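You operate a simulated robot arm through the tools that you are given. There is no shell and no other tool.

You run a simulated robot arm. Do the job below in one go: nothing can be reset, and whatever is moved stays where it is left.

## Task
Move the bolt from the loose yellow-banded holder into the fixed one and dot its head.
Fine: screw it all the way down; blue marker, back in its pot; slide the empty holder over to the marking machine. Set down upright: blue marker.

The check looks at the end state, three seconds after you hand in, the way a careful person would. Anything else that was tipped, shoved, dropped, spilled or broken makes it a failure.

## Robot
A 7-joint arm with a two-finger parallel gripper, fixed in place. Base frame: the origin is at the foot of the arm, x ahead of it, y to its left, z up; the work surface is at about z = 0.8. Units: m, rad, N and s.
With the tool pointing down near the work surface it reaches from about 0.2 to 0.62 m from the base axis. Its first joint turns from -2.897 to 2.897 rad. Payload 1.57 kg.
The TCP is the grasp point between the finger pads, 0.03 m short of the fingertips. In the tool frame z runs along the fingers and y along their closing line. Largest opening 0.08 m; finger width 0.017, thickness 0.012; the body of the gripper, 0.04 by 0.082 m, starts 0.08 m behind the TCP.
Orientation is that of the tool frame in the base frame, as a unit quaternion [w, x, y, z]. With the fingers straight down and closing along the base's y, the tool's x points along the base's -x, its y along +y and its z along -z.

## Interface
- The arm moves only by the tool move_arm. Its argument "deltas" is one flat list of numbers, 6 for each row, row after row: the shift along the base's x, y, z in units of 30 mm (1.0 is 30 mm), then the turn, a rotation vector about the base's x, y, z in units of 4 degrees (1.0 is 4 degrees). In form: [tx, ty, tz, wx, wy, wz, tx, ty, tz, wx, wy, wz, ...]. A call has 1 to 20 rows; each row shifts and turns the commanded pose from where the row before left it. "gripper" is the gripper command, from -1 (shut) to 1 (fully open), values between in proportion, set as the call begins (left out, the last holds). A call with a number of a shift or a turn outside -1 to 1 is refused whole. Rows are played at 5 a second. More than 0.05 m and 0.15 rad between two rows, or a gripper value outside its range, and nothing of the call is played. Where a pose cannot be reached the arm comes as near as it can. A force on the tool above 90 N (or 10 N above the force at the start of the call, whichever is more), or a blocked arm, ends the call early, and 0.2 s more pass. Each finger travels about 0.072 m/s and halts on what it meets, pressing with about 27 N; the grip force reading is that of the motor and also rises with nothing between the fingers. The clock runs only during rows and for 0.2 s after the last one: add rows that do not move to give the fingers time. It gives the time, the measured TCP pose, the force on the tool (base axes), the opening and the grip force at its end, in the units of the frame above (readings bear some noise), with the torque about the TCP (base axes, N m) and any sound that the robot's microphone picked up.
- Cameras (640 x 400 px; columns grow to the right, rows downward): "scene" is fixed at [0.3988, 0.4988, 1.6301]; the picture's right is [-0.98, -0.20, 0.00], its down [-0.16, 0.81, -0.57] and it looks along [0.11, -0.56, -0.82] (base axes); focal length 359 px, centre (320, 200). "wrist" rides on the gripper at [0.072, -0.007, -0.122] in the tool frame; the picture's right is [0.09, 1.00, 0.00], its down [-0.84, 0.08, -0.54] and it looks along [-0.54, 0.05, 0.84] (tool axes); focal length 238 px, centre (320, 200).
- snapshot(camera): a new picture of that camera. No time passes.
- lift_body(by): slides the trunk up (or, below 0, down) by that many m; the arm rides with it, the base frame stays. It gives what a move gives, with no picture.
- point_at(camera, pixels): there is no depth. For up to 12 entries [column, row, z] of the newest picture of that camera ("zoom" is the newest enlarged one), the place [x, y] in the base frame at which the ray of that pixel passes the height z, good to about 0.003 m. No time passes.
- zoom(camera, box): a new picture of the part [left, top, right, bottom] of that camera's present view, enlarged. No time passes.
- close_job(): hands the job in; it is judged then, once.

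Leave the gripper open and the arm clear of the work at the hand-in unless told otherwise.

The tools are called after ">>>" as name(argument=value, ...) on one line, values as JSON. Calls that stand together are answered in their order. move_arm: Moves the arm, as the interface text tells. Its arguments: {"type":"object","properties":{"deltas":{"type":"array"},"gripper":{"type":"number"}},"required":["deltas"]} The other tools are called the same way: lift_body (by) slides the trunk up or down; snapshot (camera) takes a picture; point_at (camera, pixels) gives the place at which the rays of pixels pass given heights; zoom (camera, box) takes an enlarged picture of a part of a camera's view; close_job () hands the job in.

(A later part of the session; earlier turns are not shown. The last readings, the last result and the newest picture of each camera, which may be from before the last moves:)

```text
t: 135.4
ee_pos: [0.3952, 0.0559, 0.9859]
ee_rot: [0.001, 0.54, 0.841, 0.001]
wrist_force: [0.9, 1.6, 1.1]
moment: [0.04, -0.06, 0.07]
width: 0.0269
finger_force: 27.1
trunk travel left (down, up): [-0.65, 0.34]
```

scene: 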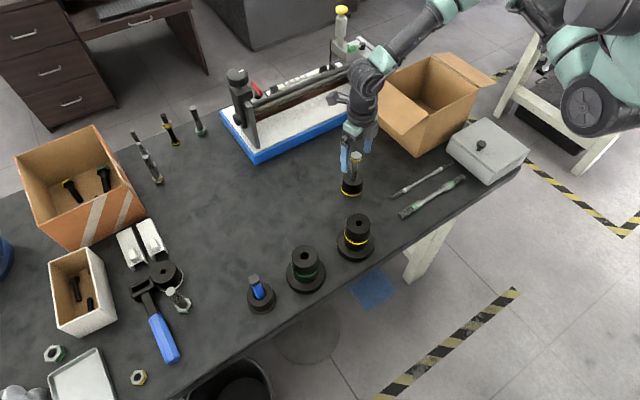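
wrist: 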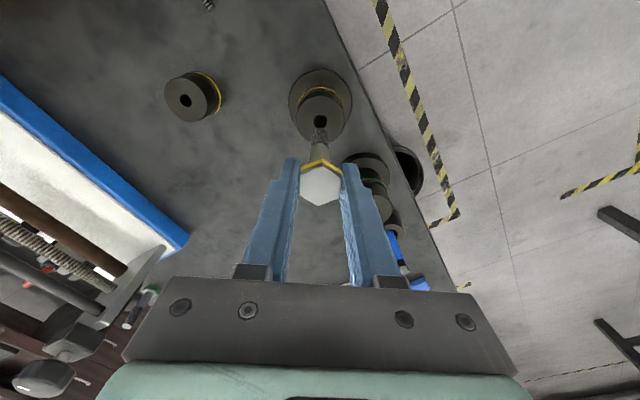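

The jaws spread straight away (25.6→26.5→26.9 mm) while nothing advances: the bolt seems to be at its end stop. To be sure it's not a jam, I'll turn back +12°, unscrew +32° with follow, and then screw in again.

>>> move_arm(deltas=[0, 0, 0, 0, 0, 1, 0, 0, 0, 0, 0, 1, 0, 0, 0, 0, 0, 1, 0, 0, 0, 0, 0, 0])

>>> move_arm(deltas=[0, 0, 0.005, 0, 0, 1, 0, 0, 0.005, 0, 0, 1, 0, 0, 0.005, 0, 0, 1, 0, 0, 0.005, 0, 0, 1, 0, 0, 0.005, 0, 0, 1, 0, 0, 0.005, 0, 0, 1, 0, 0, 0.005, 0, 0, 1, 0, 0, 0.005, 0, 0, 1, 0, 0, 0, 0, 0, 0])

```text
t: 136.4
ee_pos: [0.3965, 0.0559, 0.9869]
ee_rot: [0.0, 0.448, 0.894, 0.0]
wrist_force: [3.4, 0.4, -0.6]
moment: [-0.1, -0.07, -0.16]
width: 0.0258
finger_force: 27.3
trunk travel left (down, up): [-0.65, 0.34]
```

```text
t: 138.4
ee_pos: [0.3961, 0.0565, 0.9874]
ee_rot: [0.0, 0.182, 0.983, -0.002]
wrist_force: [-1.1, -0.4, -4.8]
moment: [-0.01, 0.03, 0.03]
width: 0.029
finger_force: 26.8
trunk travel left (down, up): [-0.65, 0.34]
```

It now resists both ways — locked tight rather than cross-threaded. Opening and having a good look.

>>> move_arm(deltas=[0, 0, 0, 0, 0, 0, 0, 0, 0, 0, 0, 0, 0, 0, 0, 0, 0, 0], gripper=1)

>>> zoom(camera="scene", box=[344, 200, 376, 230])

>>> zoom(camera="wrist", box=[240, 80, 400, 220])

>>> zoom(camera="wrist", box=[295, 120, 345, 170])

```text
t: 139.2
ee_pos: [0.3965, 0.057, 0.9877]
ee_rot: [0.001, 0.184, 0.983, 0.0]
wrist_force: [0.2, -1.3, 0.7]
moment: [-0.03, 0.02, 0.05]
width: 0.0801
finger_force: 0.1
trunk travel left (down, up): [-0.65, 0.34]
```

```text
13.33 times, centred on (360, 215) of scene
```

zoom: 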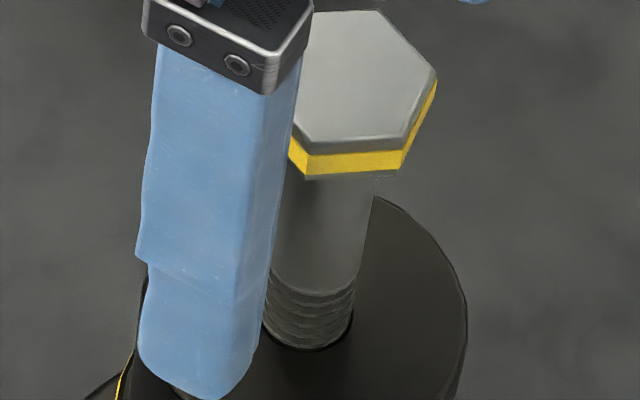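

```text
2.86 times, centred on (320, 150) of wrist
```

zoom: 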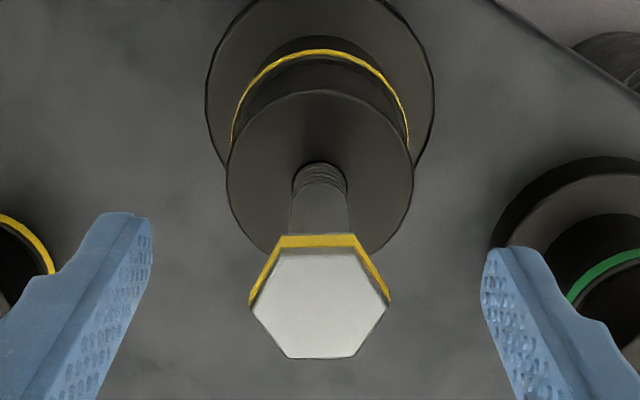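

```text
8.00 times, centred on (320, 145) of wrist
```

zoom: 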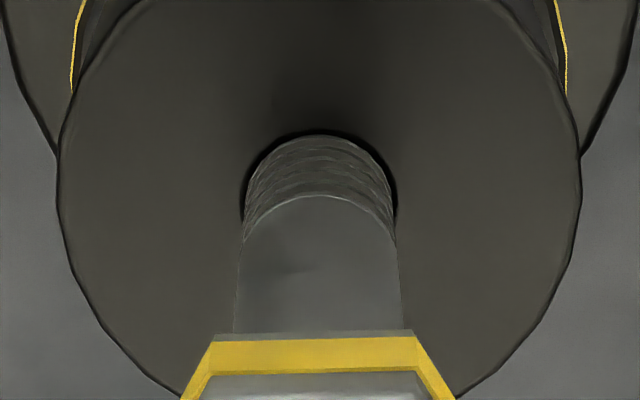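

It's nearly locked; the head moved back only about 5–7°. I'll re-grip on the flats and tighten clockwise again under a little downward pressure.

>>> move_arm(deltas=[0, 0, 0, 0, 0, -1, 0, 0, 0, 0, 0, -1, 0, 0, 0, 0, 0, -1, 0, 0, 0, 0, 0, -1, 0, 0, 0, 0, 0, -1, 0, 0, 0, 0, 0, -1, 0, 0, 0, 0, 0, -0.75, 0, 0, 0, 0, 0, 0])

>>> zoom(camera="wrist", box=[285, 130, 355, 215])

>>> zoom(camera="scene", box=[344, 200, 376, 230])

```text
t: 141.0
ee_pos: [0.3956, 0.0576, 0.9871]
ee_rot: [0.0, 0.409, 0.912, 0.0]
wrist_force: [0.5, -1.3, 0.4]
moment: [0.0, -0.03, 0.02]
width: 0.0799
finger_force: 0.1
trunk travel left (down, up): [-0.65, 0.34]
```

```text
4.71 times, centred on (320, 172) of wrist
```

zoom: 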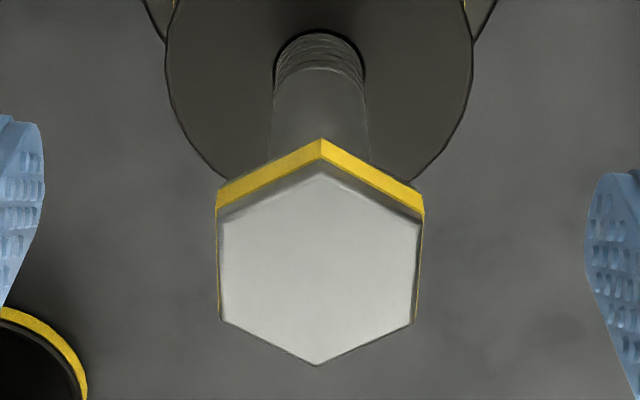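

```text
13.33 times, centred on (360, 215) of scene
```

zoom: 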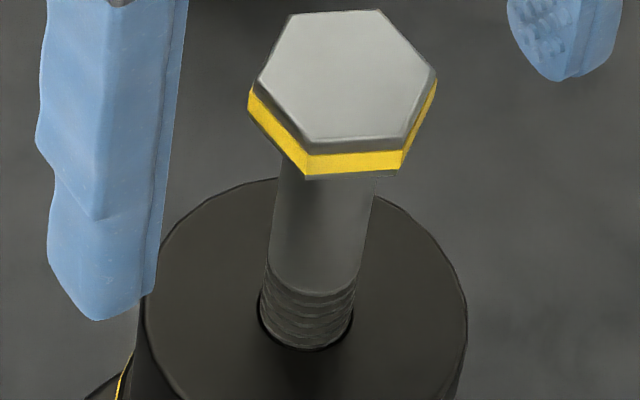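

Trimming yaw by +4°, closing, and pressing down 1 mm.

>>> move_arm(deltas=[0, 0, 0, 0, 0, 1, 0, 0, 0, 0, 0, 0])

>>> move_arm(deltas=[0, 0, 0, 0, 0, 0, 0, 0, 0, 0, 0, 0, 0, 0, 0, 0, 0, 0, 0, 0, 0, 0, 0, 0], gripper=-1)

>>> move_arm(deltas=[0, 0, -0.03, 0, 0, 0, 0, 0, 0, 0, 0, -1, 0, 0, 0, 0, 0, -1])

>>> move_arm(deltas=[0, 0, 0, 0, 0, -1, 0, 0, 0, 0, 0, -1])

>>> move_arm(deltas=[0, 0, 0, 0, 0, -1, 0, 0, 0, 0, 0, -1])

```text
t: 141.6
ee_pos: [0.395, 0.0561, 0.9873]
ee_rot: [0.0, 0.377, 0.926, 0.0]
wrist_force: [-0.2, -0.6, -0.2]
moment: [-0.01, 0.03, 0.01]
width: 0.0802
finger_force: 0.1
trunk travel left (down, up): [-0.65, 0.34]
```

```text
t: 142.6
ee_pos: [0.3951, 0.057, 0.9866]
ee_rot: [0.0, 0.377, 0.926, 0.0]
wrist_force: [0.3, 0.7, 0.6]
moment: [0.06, -0.01, 0.03]
width: 0.0255
finger_force: 27.2
trunk travel left (down, up): [-0.65, 0.34]
```

```text
t: 143.4
ee_pos: [0.3962, 0.0565, 0.9866]
ee_rot: [0.0, 0.442, 0.897, 0.001]
wrist_force: [1.5, 1.0, 10.8]
moment: [-0.03, -0.06, 0.18]
width: 0.0265
finger_force: 26.9
trunk travel left (down, up): [-0.65, 0.34]
```

```text
t: 144.0
ee_pos: [0.3952, 0.0568, 0.9852]
ee_rot: [0.0, 0.503, 0.864, -0.001]
wrist_force: [-0.9, -0.6, 10.4]
moment: [-0.07, -0.02, 0.08]
width: 0.0273
finger_force: 27.0
trunk travel left (down, up): [-0.65, 0.34]
```

```text
t: 144.6
ee_pos: [0.3957, 0.0563, 0.9863]
ee_rot: [0.0, 0.562, 0.827, 0.0]
wrist_force: [0.6, 1.2, 1.4]
moment: [0.0, -0.05, 0.06]
width: 0.028
finger_force: 27.0
trunk travel left (down, up): [-0.65, 0.34]
```

The jaws spread less than pure slipping would give, so the bolt turned about 11° clockwise, back to roughly the first stall angle. Opening, realigning to the flats (≈ −55°) and trying again to see whether it stops at the same angle.

>>> move_arm(deltas=[0, 0, 0.03, 0, 0, 0, 0, 0, 0, 0, 0, 0, 0, 0, 0, 0, 0, 1, 0, 0, 0, 0, 0, 1, 0, 0, 0, 0, 0, 1, 0, 0, 0, 0, 0, 0], gripper=1)

>>> zoom(camera="wrist", box=[285, 130, 355, 215])

>>> zoom(camera="scene", box=[344, 200, 376, 230])

```text
t: 146.0
ee_pos: [0.3955, 0.0563, 0.9874]
ee_rot: [0.0, 0.471, 0.882, 0.0]
wrist_force: [-0.2, -0.8, 0.0]
moment: [0.03, -0.02, 0.0]
width: 0.0798
finger_force: 0.0
trunk travel left (down, up): [-0.65, 0.34]
```

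```text
4.71 times, centred on (320, 172) of wrist
```

zoom: 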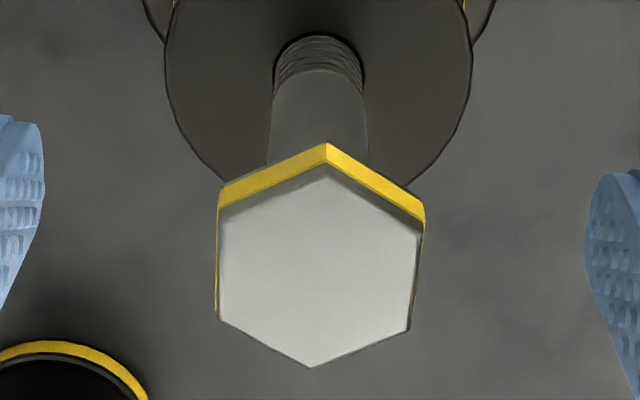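

```text
13.33 times, centred on (360, 215) of scene
```

zoom: 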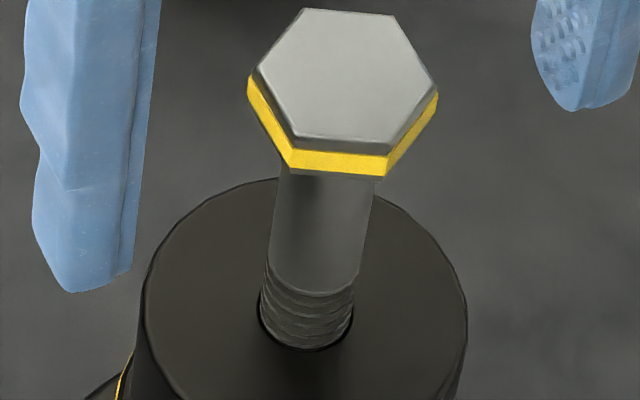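

The head is now slightly past the first stall angle (front edge (292,165)–(387,175)). Gripping and turning −24° again, reading the width.

>>> move_arm(deltas=[0, 0, 0, 0, 0, 0, 0, 0, 0, 0, 0, 0, 0, 0, 0, 0, 0, 0, 0, 0, 0, 0, 0, 0], gripper=-1)

>>> move_arm(deltas=[0, 0, 0, 0, 0, -1, 0, 0, 0, 0, 0, -1])

>>> move_arm(deltas=[0, 0, 0, 0, 0, -1, 0, 0, 0, 0, 0, -1])

>>> move_arm(deltas=[0, 0, 0, 0, 0, -1, 0, 0, 0, 0, 0, -1])

```text
t: 147.0
ee_pos: [0.3962, 0.0569, 0.988]
ee_rot: [0.0, 0.472, 0.882, 0.001]
wrist_force: [-0.8, -0.2, 0.1]
moment: [0.01, 0.04, 0.03]
width: 0.0257
finger_force: 26.8
trunk travel left (down, up): [-0.65, 0.34]
```

```text
t: 147.6
ee_pos: [0.3957, 0.0563, 0.9876]
ee_rot: [0.0, 0.532, 0.846, 0.001]
wrist_force: [-0.8, -0.4, 0.9]
moment: [-0.06, -0.1, 0.08]
width: 0.0264
finger_force: 27.4
trunk travel left (down, up): [-0.65, 0.34]
```

```text
t: 148.2
ee_pos: [0.3955, 0.058, 0.9878]
ee_rot: [0.0, 0.591, 0.807, 0.001]
wrist_force: [0.1, 0.6, -1.0]
moment: [0.02, -0.06, 0.09]
width: 0.0274
finger_force: 26.4
trunk travel left (down, up): [-0.65, 0.34]
```

```text
t: 148.8
ee_pos: [0.3953, 0.0565, 0.9878]
ee_rot: [-0.001, 0.645, 0.764, 0.001]
wrist_force: [-0.2, 0.8, 2.9]
moment: [-0.02, -0.03, 0.08]
width: 0.0283
finger_force: 27.5
trunk travel left (down, up): [-0.65, 0.34]
```

Opening to see whether the head actually turned further.

>>> move_arm(deltas=[0, 0, 0, 0, 0, 0, 0, 0, 0, 0, 0, 0, 0, 0, 0, 0, 0, 0], gripper=1)

>>> zoom(camera="scene", box=[344, 200, 376, 230])

>>> zoom(camera="wrist", box=[285, 130, 355, 215])

```text
t: 149.6
ee_pos: [0.3963, 0.0569, 0.9861]
ee_rot: [-0.001, 0.645, 0.764, 0.001]
wrist_force: [-0.5, 0.3, 0.5]
moment: [-0.04, -0.04, -0.01]
width: 0.0798
finger_force: 0.0
trunk travel left (down, up): [-0.65, 0.34]
```

```text
13.33 times, centred on (360, 215) of scene
```

zoom: 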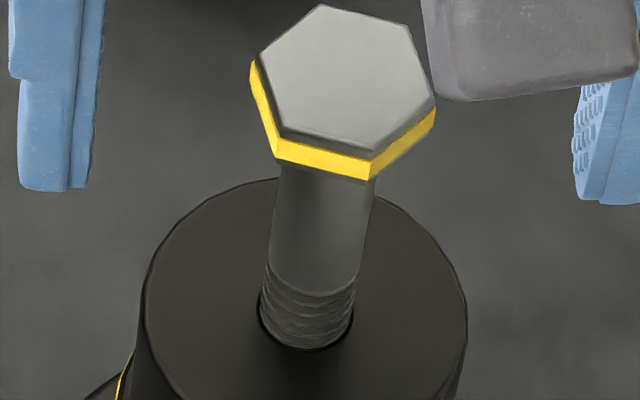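

```text
4.71 times, centred on (320, 172) of wrist
```

zoom: 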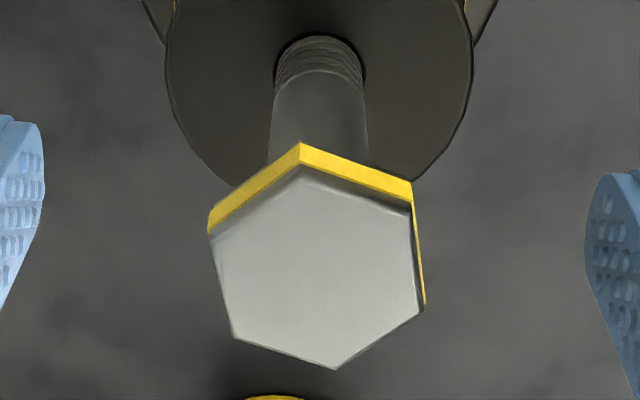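

The head turned about 11° more but its height did not change: thread boundary still at zoom row ~293 as at 620°, where a thread at 15 mm/turn should have sunk noticeably. To confirm it's bottomed, I'll take a tighter picture, turn −80° continuously while gripping, and compare heights.

>>> zoom(camera="scene", box=[352, 216, 368, 228])

>>> move_arm(deltas=[0, 0, 0, 0, 0, 1, 0, 0, 0, 0, 0, 1, 0, 0, 0, 0, 0, 1, 0, 0, 0, 0, 0, 0])

>>> move_arm(deltas=[0, 0, 0, 0, 0, 0, 0, 0, 0, 0, 0, 0, 0, 0, 0, 0, 0, 0, 0, 0, 0, 0, 0, 0, 0, 0, 0, 0, 0, -1, 0, 0, 0, 0, 0, -1, 0, 0, 0, 0, 0, -1, 0, 0, 0, 0, 0, -1, 0, 0, 0, 0, 0, -1, 0, 0, 0, 0, 0, -1, 0, 0, 0, 0, 0, -1, 0, 0, 0, 0, 0, -1, 0, 0, 0, 0, 0, -1, 0, 0, 0, 0, 0, -1, 0, 0, 0, 0, 0, -1, 0, 0, 0, 0, 0, -1, 0, 0, 0, 0, 0, -1, 0, 0, 0, 0, 0, -1, 0, 0, 0, 0, 0, -1, 0, 0, 0, 0, 0, -1], gripper=-1)

>>> zoom(camera="scene", box=[352, 216, 368, 228])

>>> zoom(camera="scene", box=[344, 200, 376, 230])

```text
16.00 times, centred on (360, 222) of scene
```

zoom: 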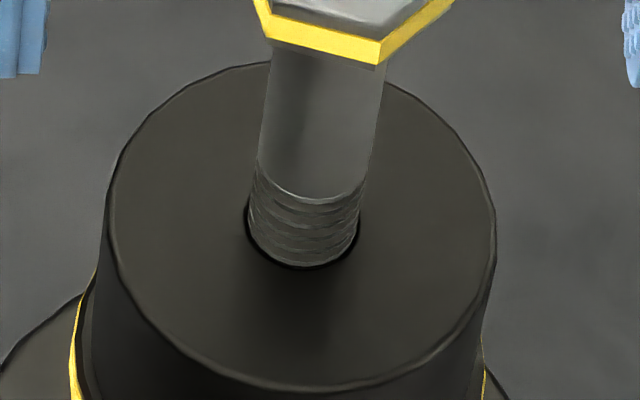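

```text
t: 150.6
ee_pos: [0.3954, 0.0571, 0.9863]
ee_rot: [0.001, 0.56, 0.828, 0.0]
wrist_force: [-0.2, -0.5, -0.4]
moment: [0.0, -0.01, 0.01]
width: 0.08
finger_force: 0.1
trunk travel left (down, up): [-0.65, 0.34]
```

```text
t: 154.8
ee_pos: [0.3961, 0.0563, 0.9869]
ee_rot: [0.001, 0.915, 0.404, -0.001]
wrist_force: [0.6, 0.1, 0.1]
moment: [-0.04, 0.0, -0.02]
width: 0.0274
finger_force: 27.4
trunk travel left (down, up): [-0.65, 0.34]
```

```text
16.00 times, centred on (360, 222) of scene
```

zoom: 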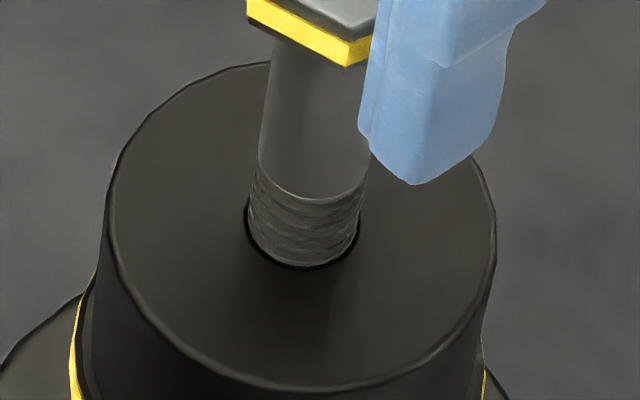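

```text
13.33 times, centred on (360, 215) of scene
```

zoom: 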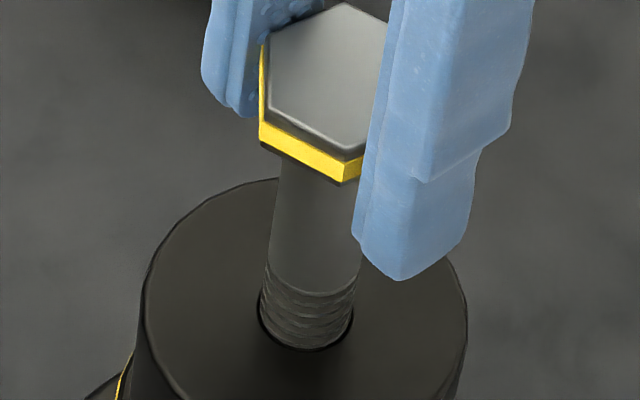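

No sinking at all (boundary stays at row 203) while the head turned ~20° more: the bolt is bottomed and tight. Opening and retreating upward.

>>> move_arm(deltas=[0, 0, 0, 0, 0, 0, 0, 0, 0, 0, 0, 0, 0, 0, 0, 0, 0, 0, 0, 0, 0.3, 0, 0, 0, 0, 0, 0.7, 0, 0, 0, 0, 0, 1, 0, 0, 0, 0, 0, 1, 0, 0, 0, 0, 0, 1, 0, 0, 0, 0, 0, 0, 0, 0, 0], gripper=1)

>>> snapshot(camera="scene")

>>> snapshot(camera="wrist")

```text
t: 156.8
ee_pos: [0.3905, 0.0658, 1.0988]
ee_rot: [-0.019, 0.912, 0.41, -0.009]
wrist_force: [-0.5, 0.4, -0.5]
moment: [-0.03, -0.01, 0.02]
width: 0.0799
finger_force: 0.1
trunk travel left (down, up): [-0.65, 0.34]
```

```text
taken
```

scene: 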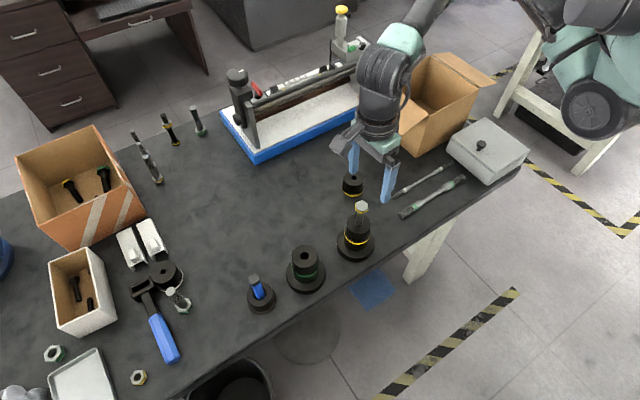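

```text
taken
```

wrist: 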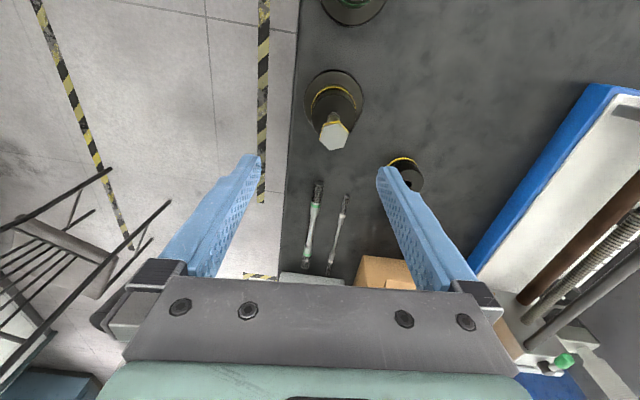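

The bolt stands upright in the fixed holder. The pose reading is slightly off (0.3905,0.0658, tilted ~2°); I'll let it settle with idle rows.

>>> move_arm(deltas=[0, 0, 0, 0, 0, 0, 0, 0, 0, 0, 0, 0, 0, 0, 0, 0, 0, 0])

```text
t: 157.6
ee_pos: [0.3917, 0.064, 1.0999]
ee_rot: [-0.02, 0.913, 0.406, -0.007]
wrist_force: [1.0, -0.2, -0.7]
moment: [0.01, 0.0, 0.04]
width: 0.0799
finger_force: 0.0
trunk travel left (down, up): [-0.65, 0.34]
```

The tilt persists (a joint near its limit in this wound-up posture, probably). I'll unwind the wrist +80° at this height.

>>> move_arm(deltas=[0, 0, 0, 0, 0, 1, 0, 0, 0, 0, 0, 1, 0, 0, 0, 0, 0, 1, 0, 0, 0, 0, 0, 1, 0, 0, 0, 0, 0, 1, 0, 0, 0, 0, 0, 1, 0, 0, 0, 0, 0, 1, 0, 0, 0, 0, 0, 1, 0, 0, 0, 0, 0, 1, 0, 0, 0, 0, 0, 1, 0, 0, 0, 0, 0, 1, 0, 0, 0, 0, 0, 1, 0, 0, 0, 0, 0, 1, 0, 0, 0, 0, 0, 1, 0, 0, 0, 0, 0, 1, 0, 0, 0, 0, 0, 1, 0, 0, 0, 0, 0, 1, 0, 0, 0, 0, 0, 1, 0, 0, 0, 0, 0, 1, 0, 0, 0, 0, 0, 1])

```text
t: 161.8
ee_pos: [0.396, 0.0558, 1.1067]
ee_rot: [0.0, 0.44, 0.898, 0.0]
wrist_force: [0.6, 0.1, -0.4]
moment: [0.01, -0.01, -0.01]
width: 0.0799
finger_force: 0.0
trunk travel left (down, up): [-0.65, 0.34]
```

Upright again at yaw −52°. Now moving towards the marker at about (0.587,0.241), staying high (z 1.107), and turning to yaw 0 on the way for a look.

>>> move_arm(deltas=[0.3, 0.33, 0, 0, 0, 1, 0.3, 0.33, 0, 0, 0, 1, 0.3, 0.33, 0, 0, 0, 1, 0.3, 0.33, 0, 0, 0, 1, 0.3, 0.33, 0, 0, 0, 1, 0.3, 0.33, 0, 0, 0, 1, 0.3, 0.33, 0, 0, 0, 1, 0.3, 0.33, 0, 0, 0, 1, 0.3, 0.33, 0, 0, 0, 1, 0.3, 0.33, 0, 0, 0, 1, 0.3, 0.33, 0, 0, 0, 1, 0.3, 0.33, 0, 0, 0, 1, 0.3, 0.33, 0, 0, 0, 1, 0, 0, 0, 0, 0, 0])

>>> snapshot(camera="wrist")

>>> snapshot(camera="scene")

```text
t: 164.8
ee_pos: [0.5126, 0.1843, 1.107]
ee_rot: [0.001, 0.002, 1.0, 0.0]
wrist_force: [-0.3, 0.2, -0.2]
moment: [-0.01, 0.01, 0.03]
width: 0.0799
finger_force: 0.0
trunk travel left (down, up): [-0.65, 0.34]
```

```text
taken
```

wrist: 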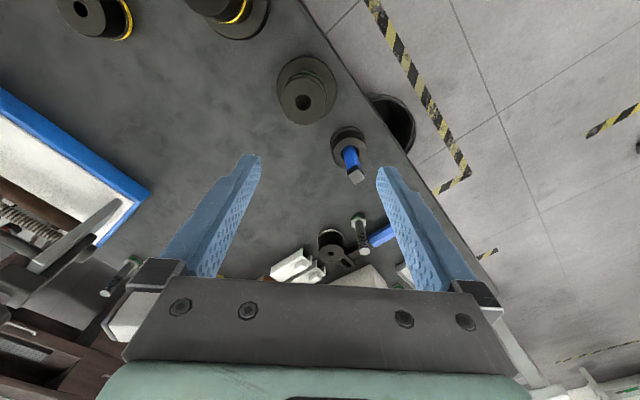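

```text
taken
```

scene: 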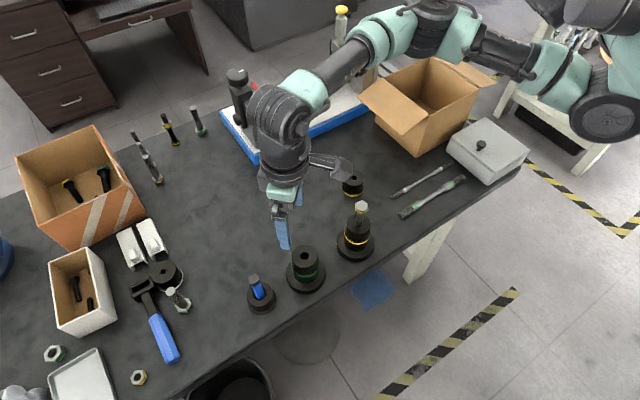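

The marker is at wrist (351,163) in its pot (348,140). Zooming on it from both cameras.

>>> zoom(camera="wrist", box=[315, 110, 395, 200])

>>> zoom(camera="scene", box=[236, 262, 286, 318])

```text
4.44 times, centred on (355, 155) of wrist
```

zoom: 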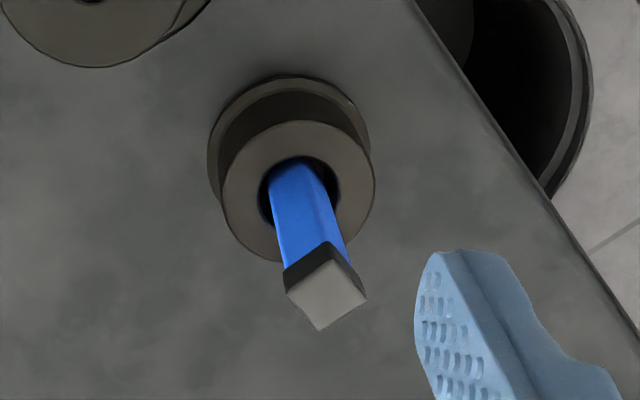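

```text
7.14 times, centred on (261, 290) of scene
```

zoom: 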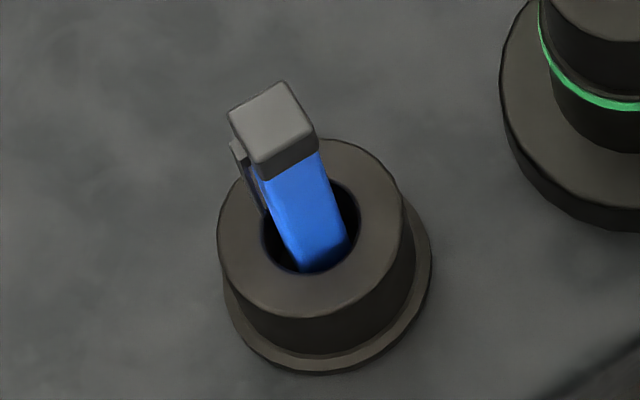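

Triangulating the marker's top face (wrist (356.4,176.2), scene (254.4,279.2)) and the pot's rim centre (wrist (350.3,153), scene (259.6,293.9)).

>>> point_at(camera="wrist", pixels=[[356.4, 176.2, 0.9], [356.4, 176.2, 0.95], [350.3, 153, 0.8], [350.3, 153, 0.85]])

>>> point_at(camera="scene", pixels=[[254.4, 279.2, 0.9], [254.4, 279.2, 0.95], [259.6, 293.9, 0.8], [259.6, 293.9, 0.85]])

```text
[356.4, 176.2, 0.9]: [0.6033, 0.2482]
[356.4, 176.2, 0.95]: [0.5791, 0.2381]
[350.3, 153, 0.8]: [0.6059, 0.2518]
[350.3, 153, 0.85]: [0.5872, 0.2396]
```

```text
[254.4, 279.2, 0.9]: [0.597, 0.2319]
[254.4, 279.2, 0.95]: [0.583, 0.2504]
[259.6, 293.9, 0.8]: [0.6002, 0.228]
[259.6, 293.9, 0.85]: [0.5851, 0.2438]
```

The marker is practically vertical with its top at about (0.5885,0.2425,0.929); the pot's rim at z≈0.843, centre (0.588,0.2415). Getting the square's corner orientation from the scene zoom.

>>> point_at(camera="zoom", pixels=[[229, 117, 0.929], [283, 82, 0.929], [317, 131, 0.929], [262, 164, 0.929], [240, 160, 0.915]])

>>> zoom(camera="wrist", box=[335, 145, 385, 195])

```text
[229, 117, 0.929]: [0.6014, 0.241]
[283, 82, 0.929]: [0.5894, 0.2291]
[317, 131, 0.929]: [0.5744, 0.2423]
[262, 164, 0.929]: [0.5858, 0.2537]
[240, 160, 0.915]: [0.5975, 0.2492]
```

```text
8.00 times, centred on (360, 170) of wrist
```

zoom: 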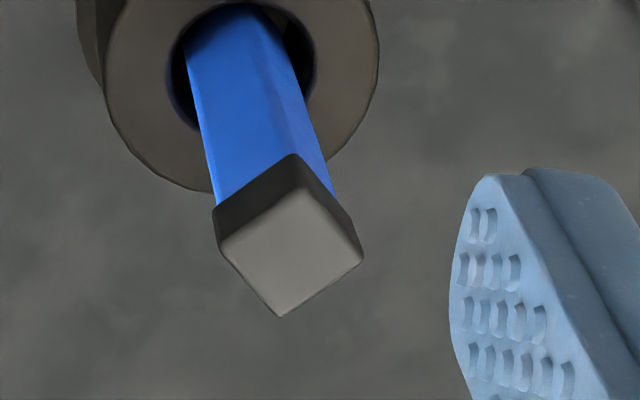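

The square marker has its corners along x and y; clip on the (+x,+y) face. I'll grip the other pair of faces: yaw +48°. Moving above it at z 1.107.

>>> move_arm(deltas=[0.21, 0.16, 0, 0, 0, 1, 0.21, 0.16, 0, 0, 0, 1, 0.21, 0.16, 0, 0, 0, 1, 0.21, 0.16, 0, 0, 0, 1, 0.21, 0.16, 0, 0, 0, 1, 0.21, 0.16, 0, 0, 0, 1, 0.21, 0.16, 0, 0, 0, 1, 0.21, 0.16, 0, 0, 0, 1, 0.21, 0.16, 0, 0, 0, 1, 0.21, 0.16, 0, 0, 0, 1, 0.21, 0.16, 0, 0, 0, 1, 0.21, 0.16, 0, 0, 0, 1, 0, 0, 0, 0, 0, 0])

>>> snapshot(camera="wrist")

```text
t: 167.6
ee_pos: [0.5753, 0.2324, 1.107]
ee_rot: [-0.001, -0.339, 0.941, 0.0]
wrist_force: [0.1, 0.0, -0.3]
moment: [0.02, 0.01, 0.03]
width: 0.0802
finger_force: 0.0
out of reach, approached as far as the arm can: row 11, 12
trunk travel left (down, up): [-0.65, 0.34]
```

```text
taken
```

wrist: 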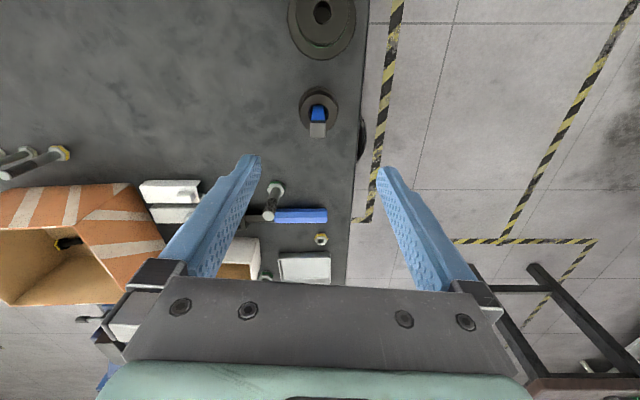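

Stopped at radius 0.62 and yaw 40°. Checking which limit it is: trying the yaw alone.

>>> move_arm(deltas=[0, 0, 0, 0, 0, 1, 0, 0, 0, 0, 0, 1, 0, 0, 0, 0, 0, 0])

```text
t: 168.4
ee_pos: [0.5762, 0.2324, 1.1071]
ee_rot: [0.0, -0.34, 0.94, 0.0]
wrist_force: [0.5, -0.5, 0.5]
moment: [0.03, 0.03, 0.01]
width: 0.0795
finger_force: 0.0
out of reach, approached as far as the arm can: row 1, 2
trunk travel left (down, up): [-0.65, 0.34]
```

Yaw is the limit (40°). Testing whether the position alone can go further out at this yaw.

>>> move_arm(deltas=[0.21, 0.16, 0, 0, 0, 0, 0.2, 0.16, 0, 0, 0, 0, 0, 0, 0, 0, 0, 0])

```text
t: 169.2
ee_pos: [0.5831, 0.238, 1.107]
ee_rot: [0.0, -0.34, 0.94, 0.0]
wrist_force: [-0.1, -0.5, -0.1]
moment: [0.01, -0.03, -0.03]
width: 0.0802
finger_force: 0.1
out of reach, approached as far as the arm can: row 2
trunk travel left (down, up): [-0.65, 0.34]
```

Maximum radius is about 0.63 here; I need 0.636. I'll try a lower trunk: −0.08 m brings the TCP to about z 1.03 (tips 1.0, still 7 cm above the marker), then test the reach.

>>> lift_body(by=-0.08)

>>> move_arm(deltas=[0.17, 0.13, 0, 0, 0, 0, 0, 0, 0, 0, 0, 1, 0, 0, 0, 0, 0, 1, 0, 0, 0, 0, 0, 0])

```text
t: 170.4
ee_pos: [0.5826, 0.2375, 1.027]
ee_rot: [0.0, -0.339, 0.941, 0.0]
wrist_force: [0.6, -0.9, -0.3]
moment: [-0.01, -0.01, 0.01]
width: 0.0799
finger_force: 0.0
trunk travel left (down, up): [-0.57, 0.42]
```

```text
t: 171.4
ee_pos: [0.5819, 0.2382, 1.0268]
ee_rot: [0.0, -0.339, 0.941, -0.001]
wrist_force: [0.5, 0.2, -0.9]
moment: [-0.02, 0.0, 0.04]
width: 0.0801
finger_force: 0.0
out of reach, approached as far as the arm can: row 1, 2, 3
trunk travel left (down, up): [-0.57, 0.42]
```

Same arm posture, same limit. Reach depends on the arm's height relative to the trunk, so I'll test: up 6 cm relative, then outward.

>>> move_arm(deltas=[0, 0, 1, 0, 0, 0, 0, 0, 1, 0, 0, 0, 0.17, 0.13, 0, 0, 0, 0, 0, 0, 0, 0, 0, 1, 0, 0, 0, 0, 0, 0])

```text
t: 172.6
ee_pos: [0.5811, 0.2373, 1.0462]
ee_rot: [0.002, -0.338, 0.941, 0.0]
wrist_force: [-0.2, 0.1, -0.3]
moment: [0.04, 0.02, -0.01]
width: 0.0802
finger_force: 0.1
out of reach, approached as far as the arm can: row 1, 2, 3, 4
trunk travel left (down, up): [-0.57, 0.42]
```

Higher gives less reach, so lower relative to the trunk gives more. Raising the trunk 0.12 m and then lowering the arm back down.

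>>> lift_body(by=0.12)

>>> move_arm(deltas=[0, 0, -1, 0, 0, 0, 0, 0, -1, 0, 0, 0, 0, 0, -1, 0, 0, 0, 0, 0, -1, 0, 0, 0, 0, 0, 0, 0, 0, 1, 0, 0, 0, 0, 0, 1, 0.17, 0.13, 0, 0, 0, 0, 0, 0, 0, 0, 0, 0])

```text
t: 174.1
ee_pos: [0.5815, 0.2379, 1.1657]
ee_rot: [0.001, -0.339, 0.941, -0.001]
wrist_force: [-0.2, 0.7, 0.4]
moment: [-0.01, -0.03, 0.02]
width: 0.0797
finger_force: 0.0
trunk travel left (down, up): [-0.69, 0.3]
```

```text
t: 175.9
ee_pos: [0.5822, 0.2392, 1.047]
ee_rot: [0.0, -0.339, 0.941, -0.001]
wrist_force: [-0.5, 0.1, -0.7]
moment: [0.04, 0.0, -0.02]
width: 0.08
finger_force: 0.0
out of reach, approached as far as the arm can: row 5, 6, 7
trunk travel left (down, up): [-0.69, 0.3]
```

Those rows carried the blocked yaw with them. Testing the outward shift alone.

>>> move_arm(deltas=[0.17, 0.12, 0, 0, 0, 0, 0, 0, 0, 0, 0, 0])

```text
t: 176.5
ee_pos: [0.5821, 0.2396, 1.0479]
ee_rot: [0.001, -0.339, 0.941, 0.0]
wrist_force: [0.4, 0.3, -0.3]
moment: [0.0, -0.01, 0.01]
width: 0.0799
finger_force: 0.0
out of reach, approached as far as the arm can: row 1
trunk travel left (down, up): [-0.69, 0.3]
```

Perhaps the wrist limit is coupled. Backing the yaw off by 12° and then trying outward.

>>> move_arm(deltas=[0, 0, 0, 0, 0, -1, 0, 0, 0, 0, 0, -1, 0, 0, 0, 0, 0, -1, 0.17, 0.12, 0, 0, 0, 0, 0, 0, 0, 0, 0, 0])

```text
t: 177.7
ee_pos: [0.5861, 0.2439, 1.0454]
ee_rot: [0.001, -0.239, 0.971, -0.001]
wrist_force: [0.2, 0.5, 0.2]
moment: [-0.01, -0.01, -0.02]
width: 0.0803
finger_force: 0.0
trunk travel left (down, up): [-0.69, 0.3]
```

The yaw was the limit, not the reach. I'll take the equivalent grip 180° away: yaw −132°. Turning −80° first at this safe height.

>>> move_arm(deltas=[0, 0, 0, 0, 0, -1, 0, 0, 0, 0, 0, -1, 0, 0, 0, 0, 0, -1, 0, 0, 0, 0, 0, -1, 0, 0, 0, 0, 0, -1, 0, 0, 0, 0, 0, -1, 0, 0, 0, 0, 0, -1, 0, 0, 0, 0, 0, -1, 0, 0, 0, 0, 0, -1, 0, 0, 0, 0, 0, -1, 0, 0, 0, 0, 0, -1, 0, 0, 0, 0, 0, -1, 0, 0, 0, 0, 0, -1, 0, 0, 0, 0, 0, -1, 0, 0, 0, 0, 0, -1, 0, 0, 0, 0, 0, -1, 0, 0, 0, 0, 0, -1, 0, 0, 0, 0, 0, -1, 0, 0, 0, 0, 0, -1, 0, 0, 0, 0, 0, -1])

>>> move_arm(deltas=[0, 0, 0, 0, 0, -1, 0, 0, 0, 0, 0, -1, 0, 0, 0, 0, 0, -1, 0, 0, 0, 0, 0, -1, 0, 0, 0, 0, 0, -1, 0, 0, 0, 0, 0, -1, 0, 0, 0, 0, 0, -1, 0, 0, 0, 0, 0, -1, 0, 0, 0, 0, 0, -1, 0, 0, 0, 0, 0, -1, 0, 0, 0, 0, 0, -1, 0, 0, 0, 0, 0, -1, 0, 0, 0, 0, 0, -1, 0, 0, 0, 0, 0, -1, 0, 0, 0, 0, 0, -1, 0, 0, 0, 0, 0, -1, 0, 0, 0, 0, 0, -1, 0, 0, 0, 0, 0, -1, 0, 0, 0, 0, 0, -1, 0, 0, 0, 0, 0, -1])

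>>> snapshot(camera="wrist")

>>> snapshot(camera="scene")

```text
t: 181.9
ee_pos: [0.5867, 0.2431, 1.048]
ee_rot: [0.001, 0.442, 0.897, 0.0]
wrist_force: [0.6, -0.1, 0.4]
moment: [-0.01, -0.01, 0.0]
width: 0.0798
finger_force: 0.0
trunk travel left (down, up): [-0.69, 0.3]
```

```text
t: 186.1
ee_pos: [0.5866, 0.2432, 1.0476]
ee_rot: [0.001, 0.915, 0.402, -0.001]
wrist_force: [0.0, -1.4, -0.1]
moment: [0.01, 0.02, 0.02]
width: 0.0799
finger_force: 0.0
trunk travel left (down, up): [-0.69, 0.3]
```

```text
taken
```

wrist: 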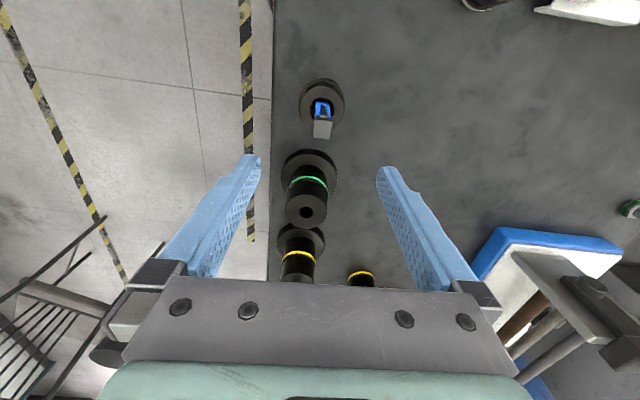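

```text
taken
```

scene: 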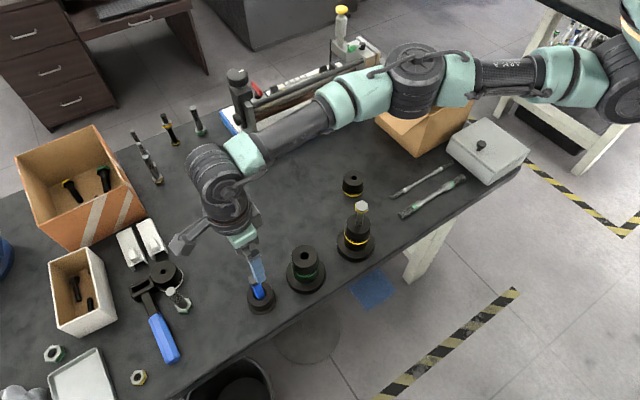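

Yaw −132.6°, marker at wrist (322,125), looks square to the fingers. Zooming to check alignment and the clip.

>>> zoom(camera="wrist", box=[290, 70, 360, 150])

>>> point_at(camera="zoom", pixels=[[275, 262, 0.929], [340, 262, 0.929], [330, 330, 0.929], [280, 330, 0.929]])

```text
5.00 times, centred on (325, 110) of wrist
```

zoom: 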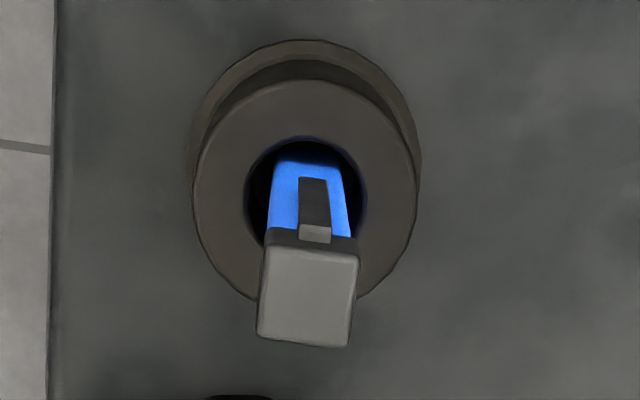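

```text
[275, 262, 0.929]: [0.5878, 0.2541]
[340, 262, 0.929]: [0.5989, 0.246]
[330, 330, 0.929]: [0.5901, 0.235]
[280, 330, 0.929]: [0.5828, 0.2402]
```

Fingers are parallel to the faces; clip faces the camera side, clear of the fingers. Getting the top centre.

>>> point_at(camera="zoom", pixels=[[307, 296, 0.929], [307, 296, 0.925], [305, 180, 0.843], [305, 185, 0.843]])

```text
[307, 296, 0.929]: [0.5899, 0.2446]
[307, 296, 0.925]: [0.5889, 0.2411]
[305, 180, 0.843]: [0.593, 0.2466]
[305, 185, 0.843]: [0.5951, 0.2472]
```

Best estimate of the marker axis: (0.589,0.243). Shifting +2.5 mm in x and descending to z≈0.955 first.

>>> move_arm(deltas=[0.085, 0, -1, 0, 0, 0, 0, 0, -1, 0, 0, 0, 0, 0, -1, 0, 0, 0, 0, 0, 0, 0, 0, 0])

>>> snapshot(camera="wrist")

>>> zoom(camera="scene", box=[220, 240, 310, 320])

```text
t: 187.1
ee_pos: [0.5892, 0.2421, 0.9572]
ee_rot: [0.001, 0.915, 0.403, 0.0]
wrist_force: [0.0, -0.5, 0.5]
moment: [0.01, -0.01, 0.0]
width: 0.0802
finger_force: 0.0
trunk travel left (down, up): [-0.69, 0.3]
```

```text
taken
```

wrist: 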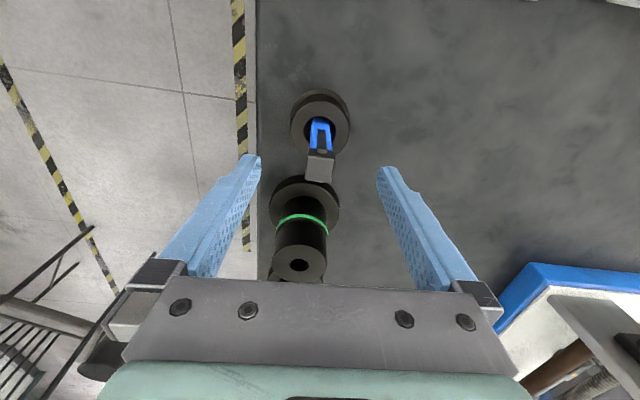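

```text
5.00 times, centred on (265, 280) of scene
```

zoom: 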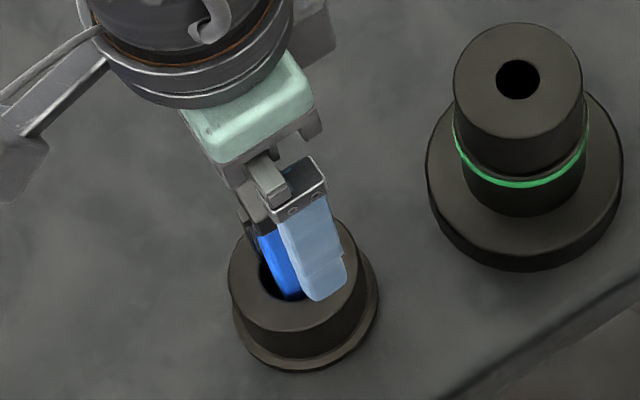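

Centred between the fingers. Descending to TCP z≈0.895 (tips 0.865, above the pot's rim 0.843).

>>> move_arm(deltas=[0, 0, -0.7, 0, 0, 0, 0, 0, -0.7, 0, 0, 0, 0, 0, -0.65, 0, 0, 0, 0, 0, 0, 0, 0, 0])

>>> snapshot(camera="wrist")

>>> zoom(camera="scene", box=[220, 240, 310, 320])

```text
t: 188.1
ee_pos: [0.5786, 0.2381, 0.8972]
ee_rot: [-0.001, 0.915, 0.403, -0.001]
wrist_force: [0.2, 0.4, 0.7]
moment: [0.01, -0.02, -0.01]
width: 0.08
finger_force: 0.0
out of reach, approached as far as the arm can: row 2, 3
trunk travel left (down, up): [-0.69, 0.3]
```

```text
taken
```

wrist: 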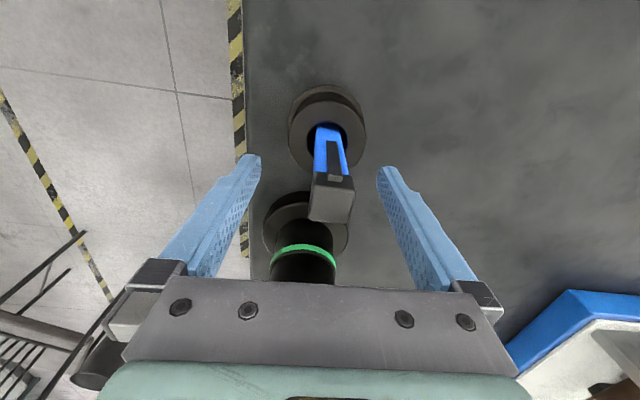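

```text
5.00 times, centred on (265, 280) of scene
```

zoom: 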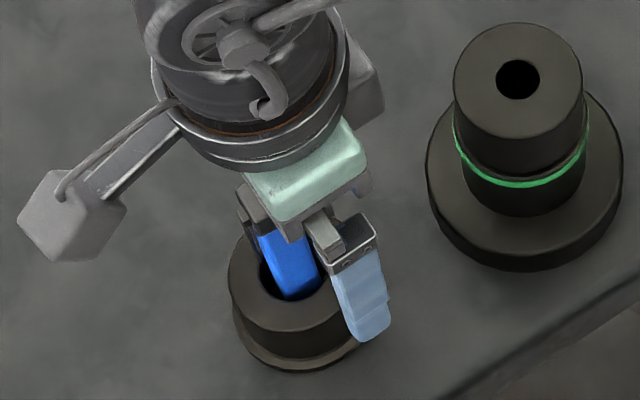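

Too low for this reach: the arm drew back 1 cm. I'll go straight up 0.12 m, re-centre over the marker, and then descend vertically by lowering the trunk instead.

>>> move_arm(deltas=[0, 0, 1, 0, 0, 0, 0, 0, 1, 0, 0, 0, 0, 0, 1, 0, 0, 0, 0, 0, 1, 0, 0, 0, 0.35, 0.14, 0, 0, 0, 0, 0, 0, 0, 0, 0, 0])

>>> zoom(camera="wrist", box=[280, 70, 360, 170])

```text
t: 189.5
ee_pos: [0.5898, 0.2397, 1.0163]
ee_rot: [-0.001, 0.915, 0.404, -0.001]
wrist_force: [0.2, 0.1, 0.0]
moment: [0.05, -0.02, 0.0]
width: 0.0802
finger_force: 0.0
trunk travel left (down, up): [-0.69, 0.3]
```

```text
4.00 times, centred on (320, 120) of wrist
```

zoom: 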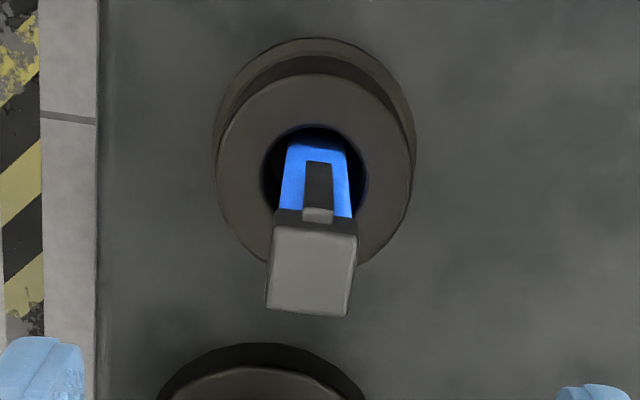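

Marker needs a shift of about +3.4 mm in y. Applying, then lowering the trunk 0.06 m (tips to about 0.926, straddling the top).

>>> move_arm(deltas=[0, 0.113, 0, 0, 0, 0, 0, 0, 0, 0, 0, 0])

>>> lift_body(by=-0.06)

>>> snapshot(camera="wrist")

```text
t: 190.1
ee_pos: [0.5893, 0.244, 1.0139]
ee_rot: [0.0, 0.915, 0.403, -0.001]
wrist_force: [0.1, 0.3, 0.1]
moment: [0.0, -0.05, 0.01]
width: 0.0798
finger_force: 0.0
trunk travel left (down, up): [-0.69, 0.3]
```

```text
t: 191.1
ee_pos: [0.5899, 0.244, 0.9557]
ee_rot: [-0.001, 0.915, 0.404, -0.001]
wrist_force: [0.0, 0.3, -0.2]
moment: [-0.01, -0.01, -0.03]
width: 0.0798
finger_force: 0.1
trunk travel left (down, up): [-0.63, 0.36]
```

```text
taken
```

wrist: 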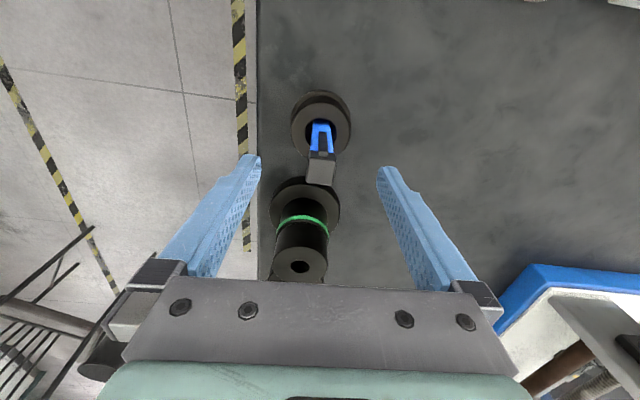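

Centred (marker top at wrist (321,171)). Lowering the trunk another 0.06 m to the grip height.

>>> lift_body(by=-0.06)

>>> snapshot(camera="wrist")

>>> zoom(camera="scene", box=[220, 240, 310, 320])

```text
t: 192.1
ee_pos: [0.5887, 0.2436, 0.8949]
ee_rot: [-0.001, 0.915, 0.404, -0.001]
wrist_force: [-0.6, -0.2, -0.2]
moment: [-0.03, -0.05, 0.01]
width: 0.0802
finger_force: 0.1
trunk travel left (down, up): [-0.57, 0.42]
```

```text
taken
```

wrist: 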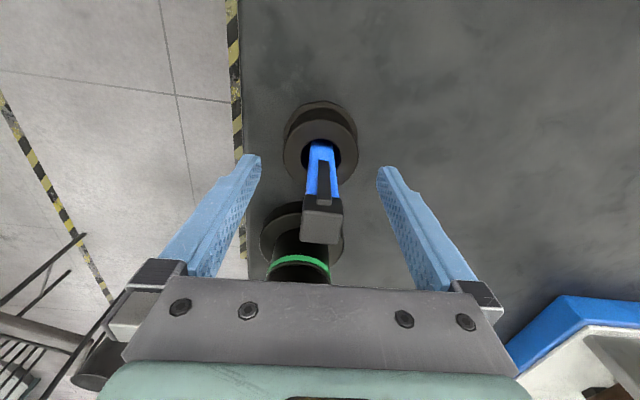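

```text
5.00 times, centred on (265, 280) of scene
```

zoom: 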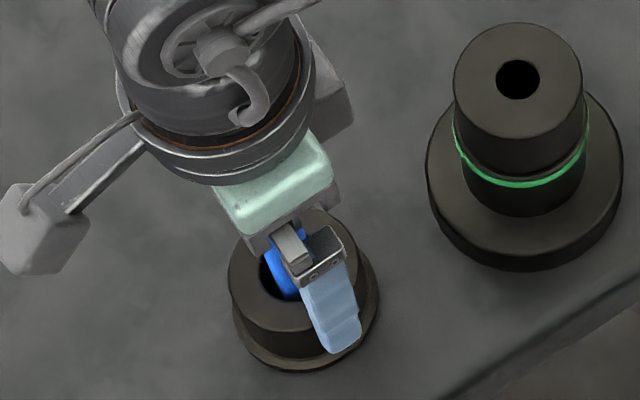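

Good alignment. Closing on the marker.

>>> move_arm(deltas=[0, 0, 0, 0, 0, 0, 0, 0, 0, 0, 0, 0, 0, 0, 0, 0, 0, 0, 0, 0, 0, 0, 0, 0, 0, 0, 0, 0, 0, 0], gripper=-1)

>>> snapshot(camera="wrist")

>>> zoom(camera="scene", box=[220, 240, 310, 320])

```text
t: 193.3
ee_pos: [0.5901, 0.2438, 0.8954]
ee_rot: [0.001, 0.915, 0.404, -0.001]
wrist_force: [-0.3, 0.5, 1.3]
moment: [0.02, -0.03, 0.0]
width: 0.0171
finger_force: 27.4
trunk travel left (down, up): [-0.57, 0.42]
```

```text
taken
```

wrist: 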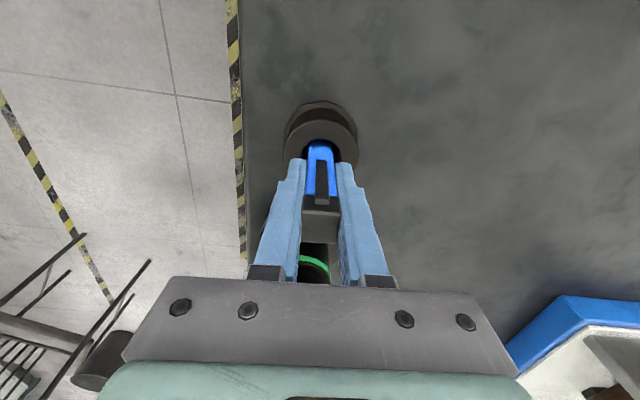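

```text
5.00 times, centred on (265, 280) of scene
```

zoom: 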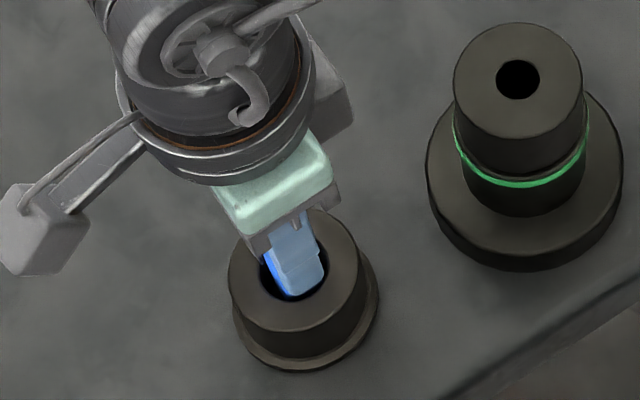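

Gripped at 17.1 mm. Lifting the marker straight up with the trunk: 2 cm first.

>>> lift_body(by=0.02)

>>> zoom(camera="scene", box=[220, 240, 310, 320])

```text
t: 193.9
ee_pos: [0.5903, 0.2427, 0.9152]
ee_rot: [0.0, 0.915, 0.404, -0.001]
wrist_force: [0.1, 0.3, -1.1]
moment: [0.01, 0.0, -0.05]
width: 0.017
finger_force: 26.6
trunk travel left (down, up): [-0.59, 0.4]
```

```text
5.00 times, centred on (265, 280) of scene
```

zoom: 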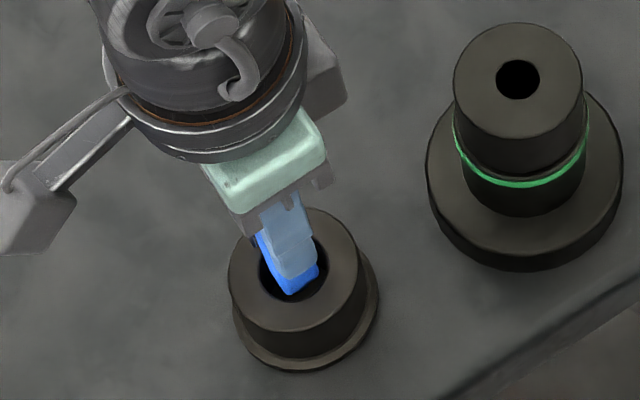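

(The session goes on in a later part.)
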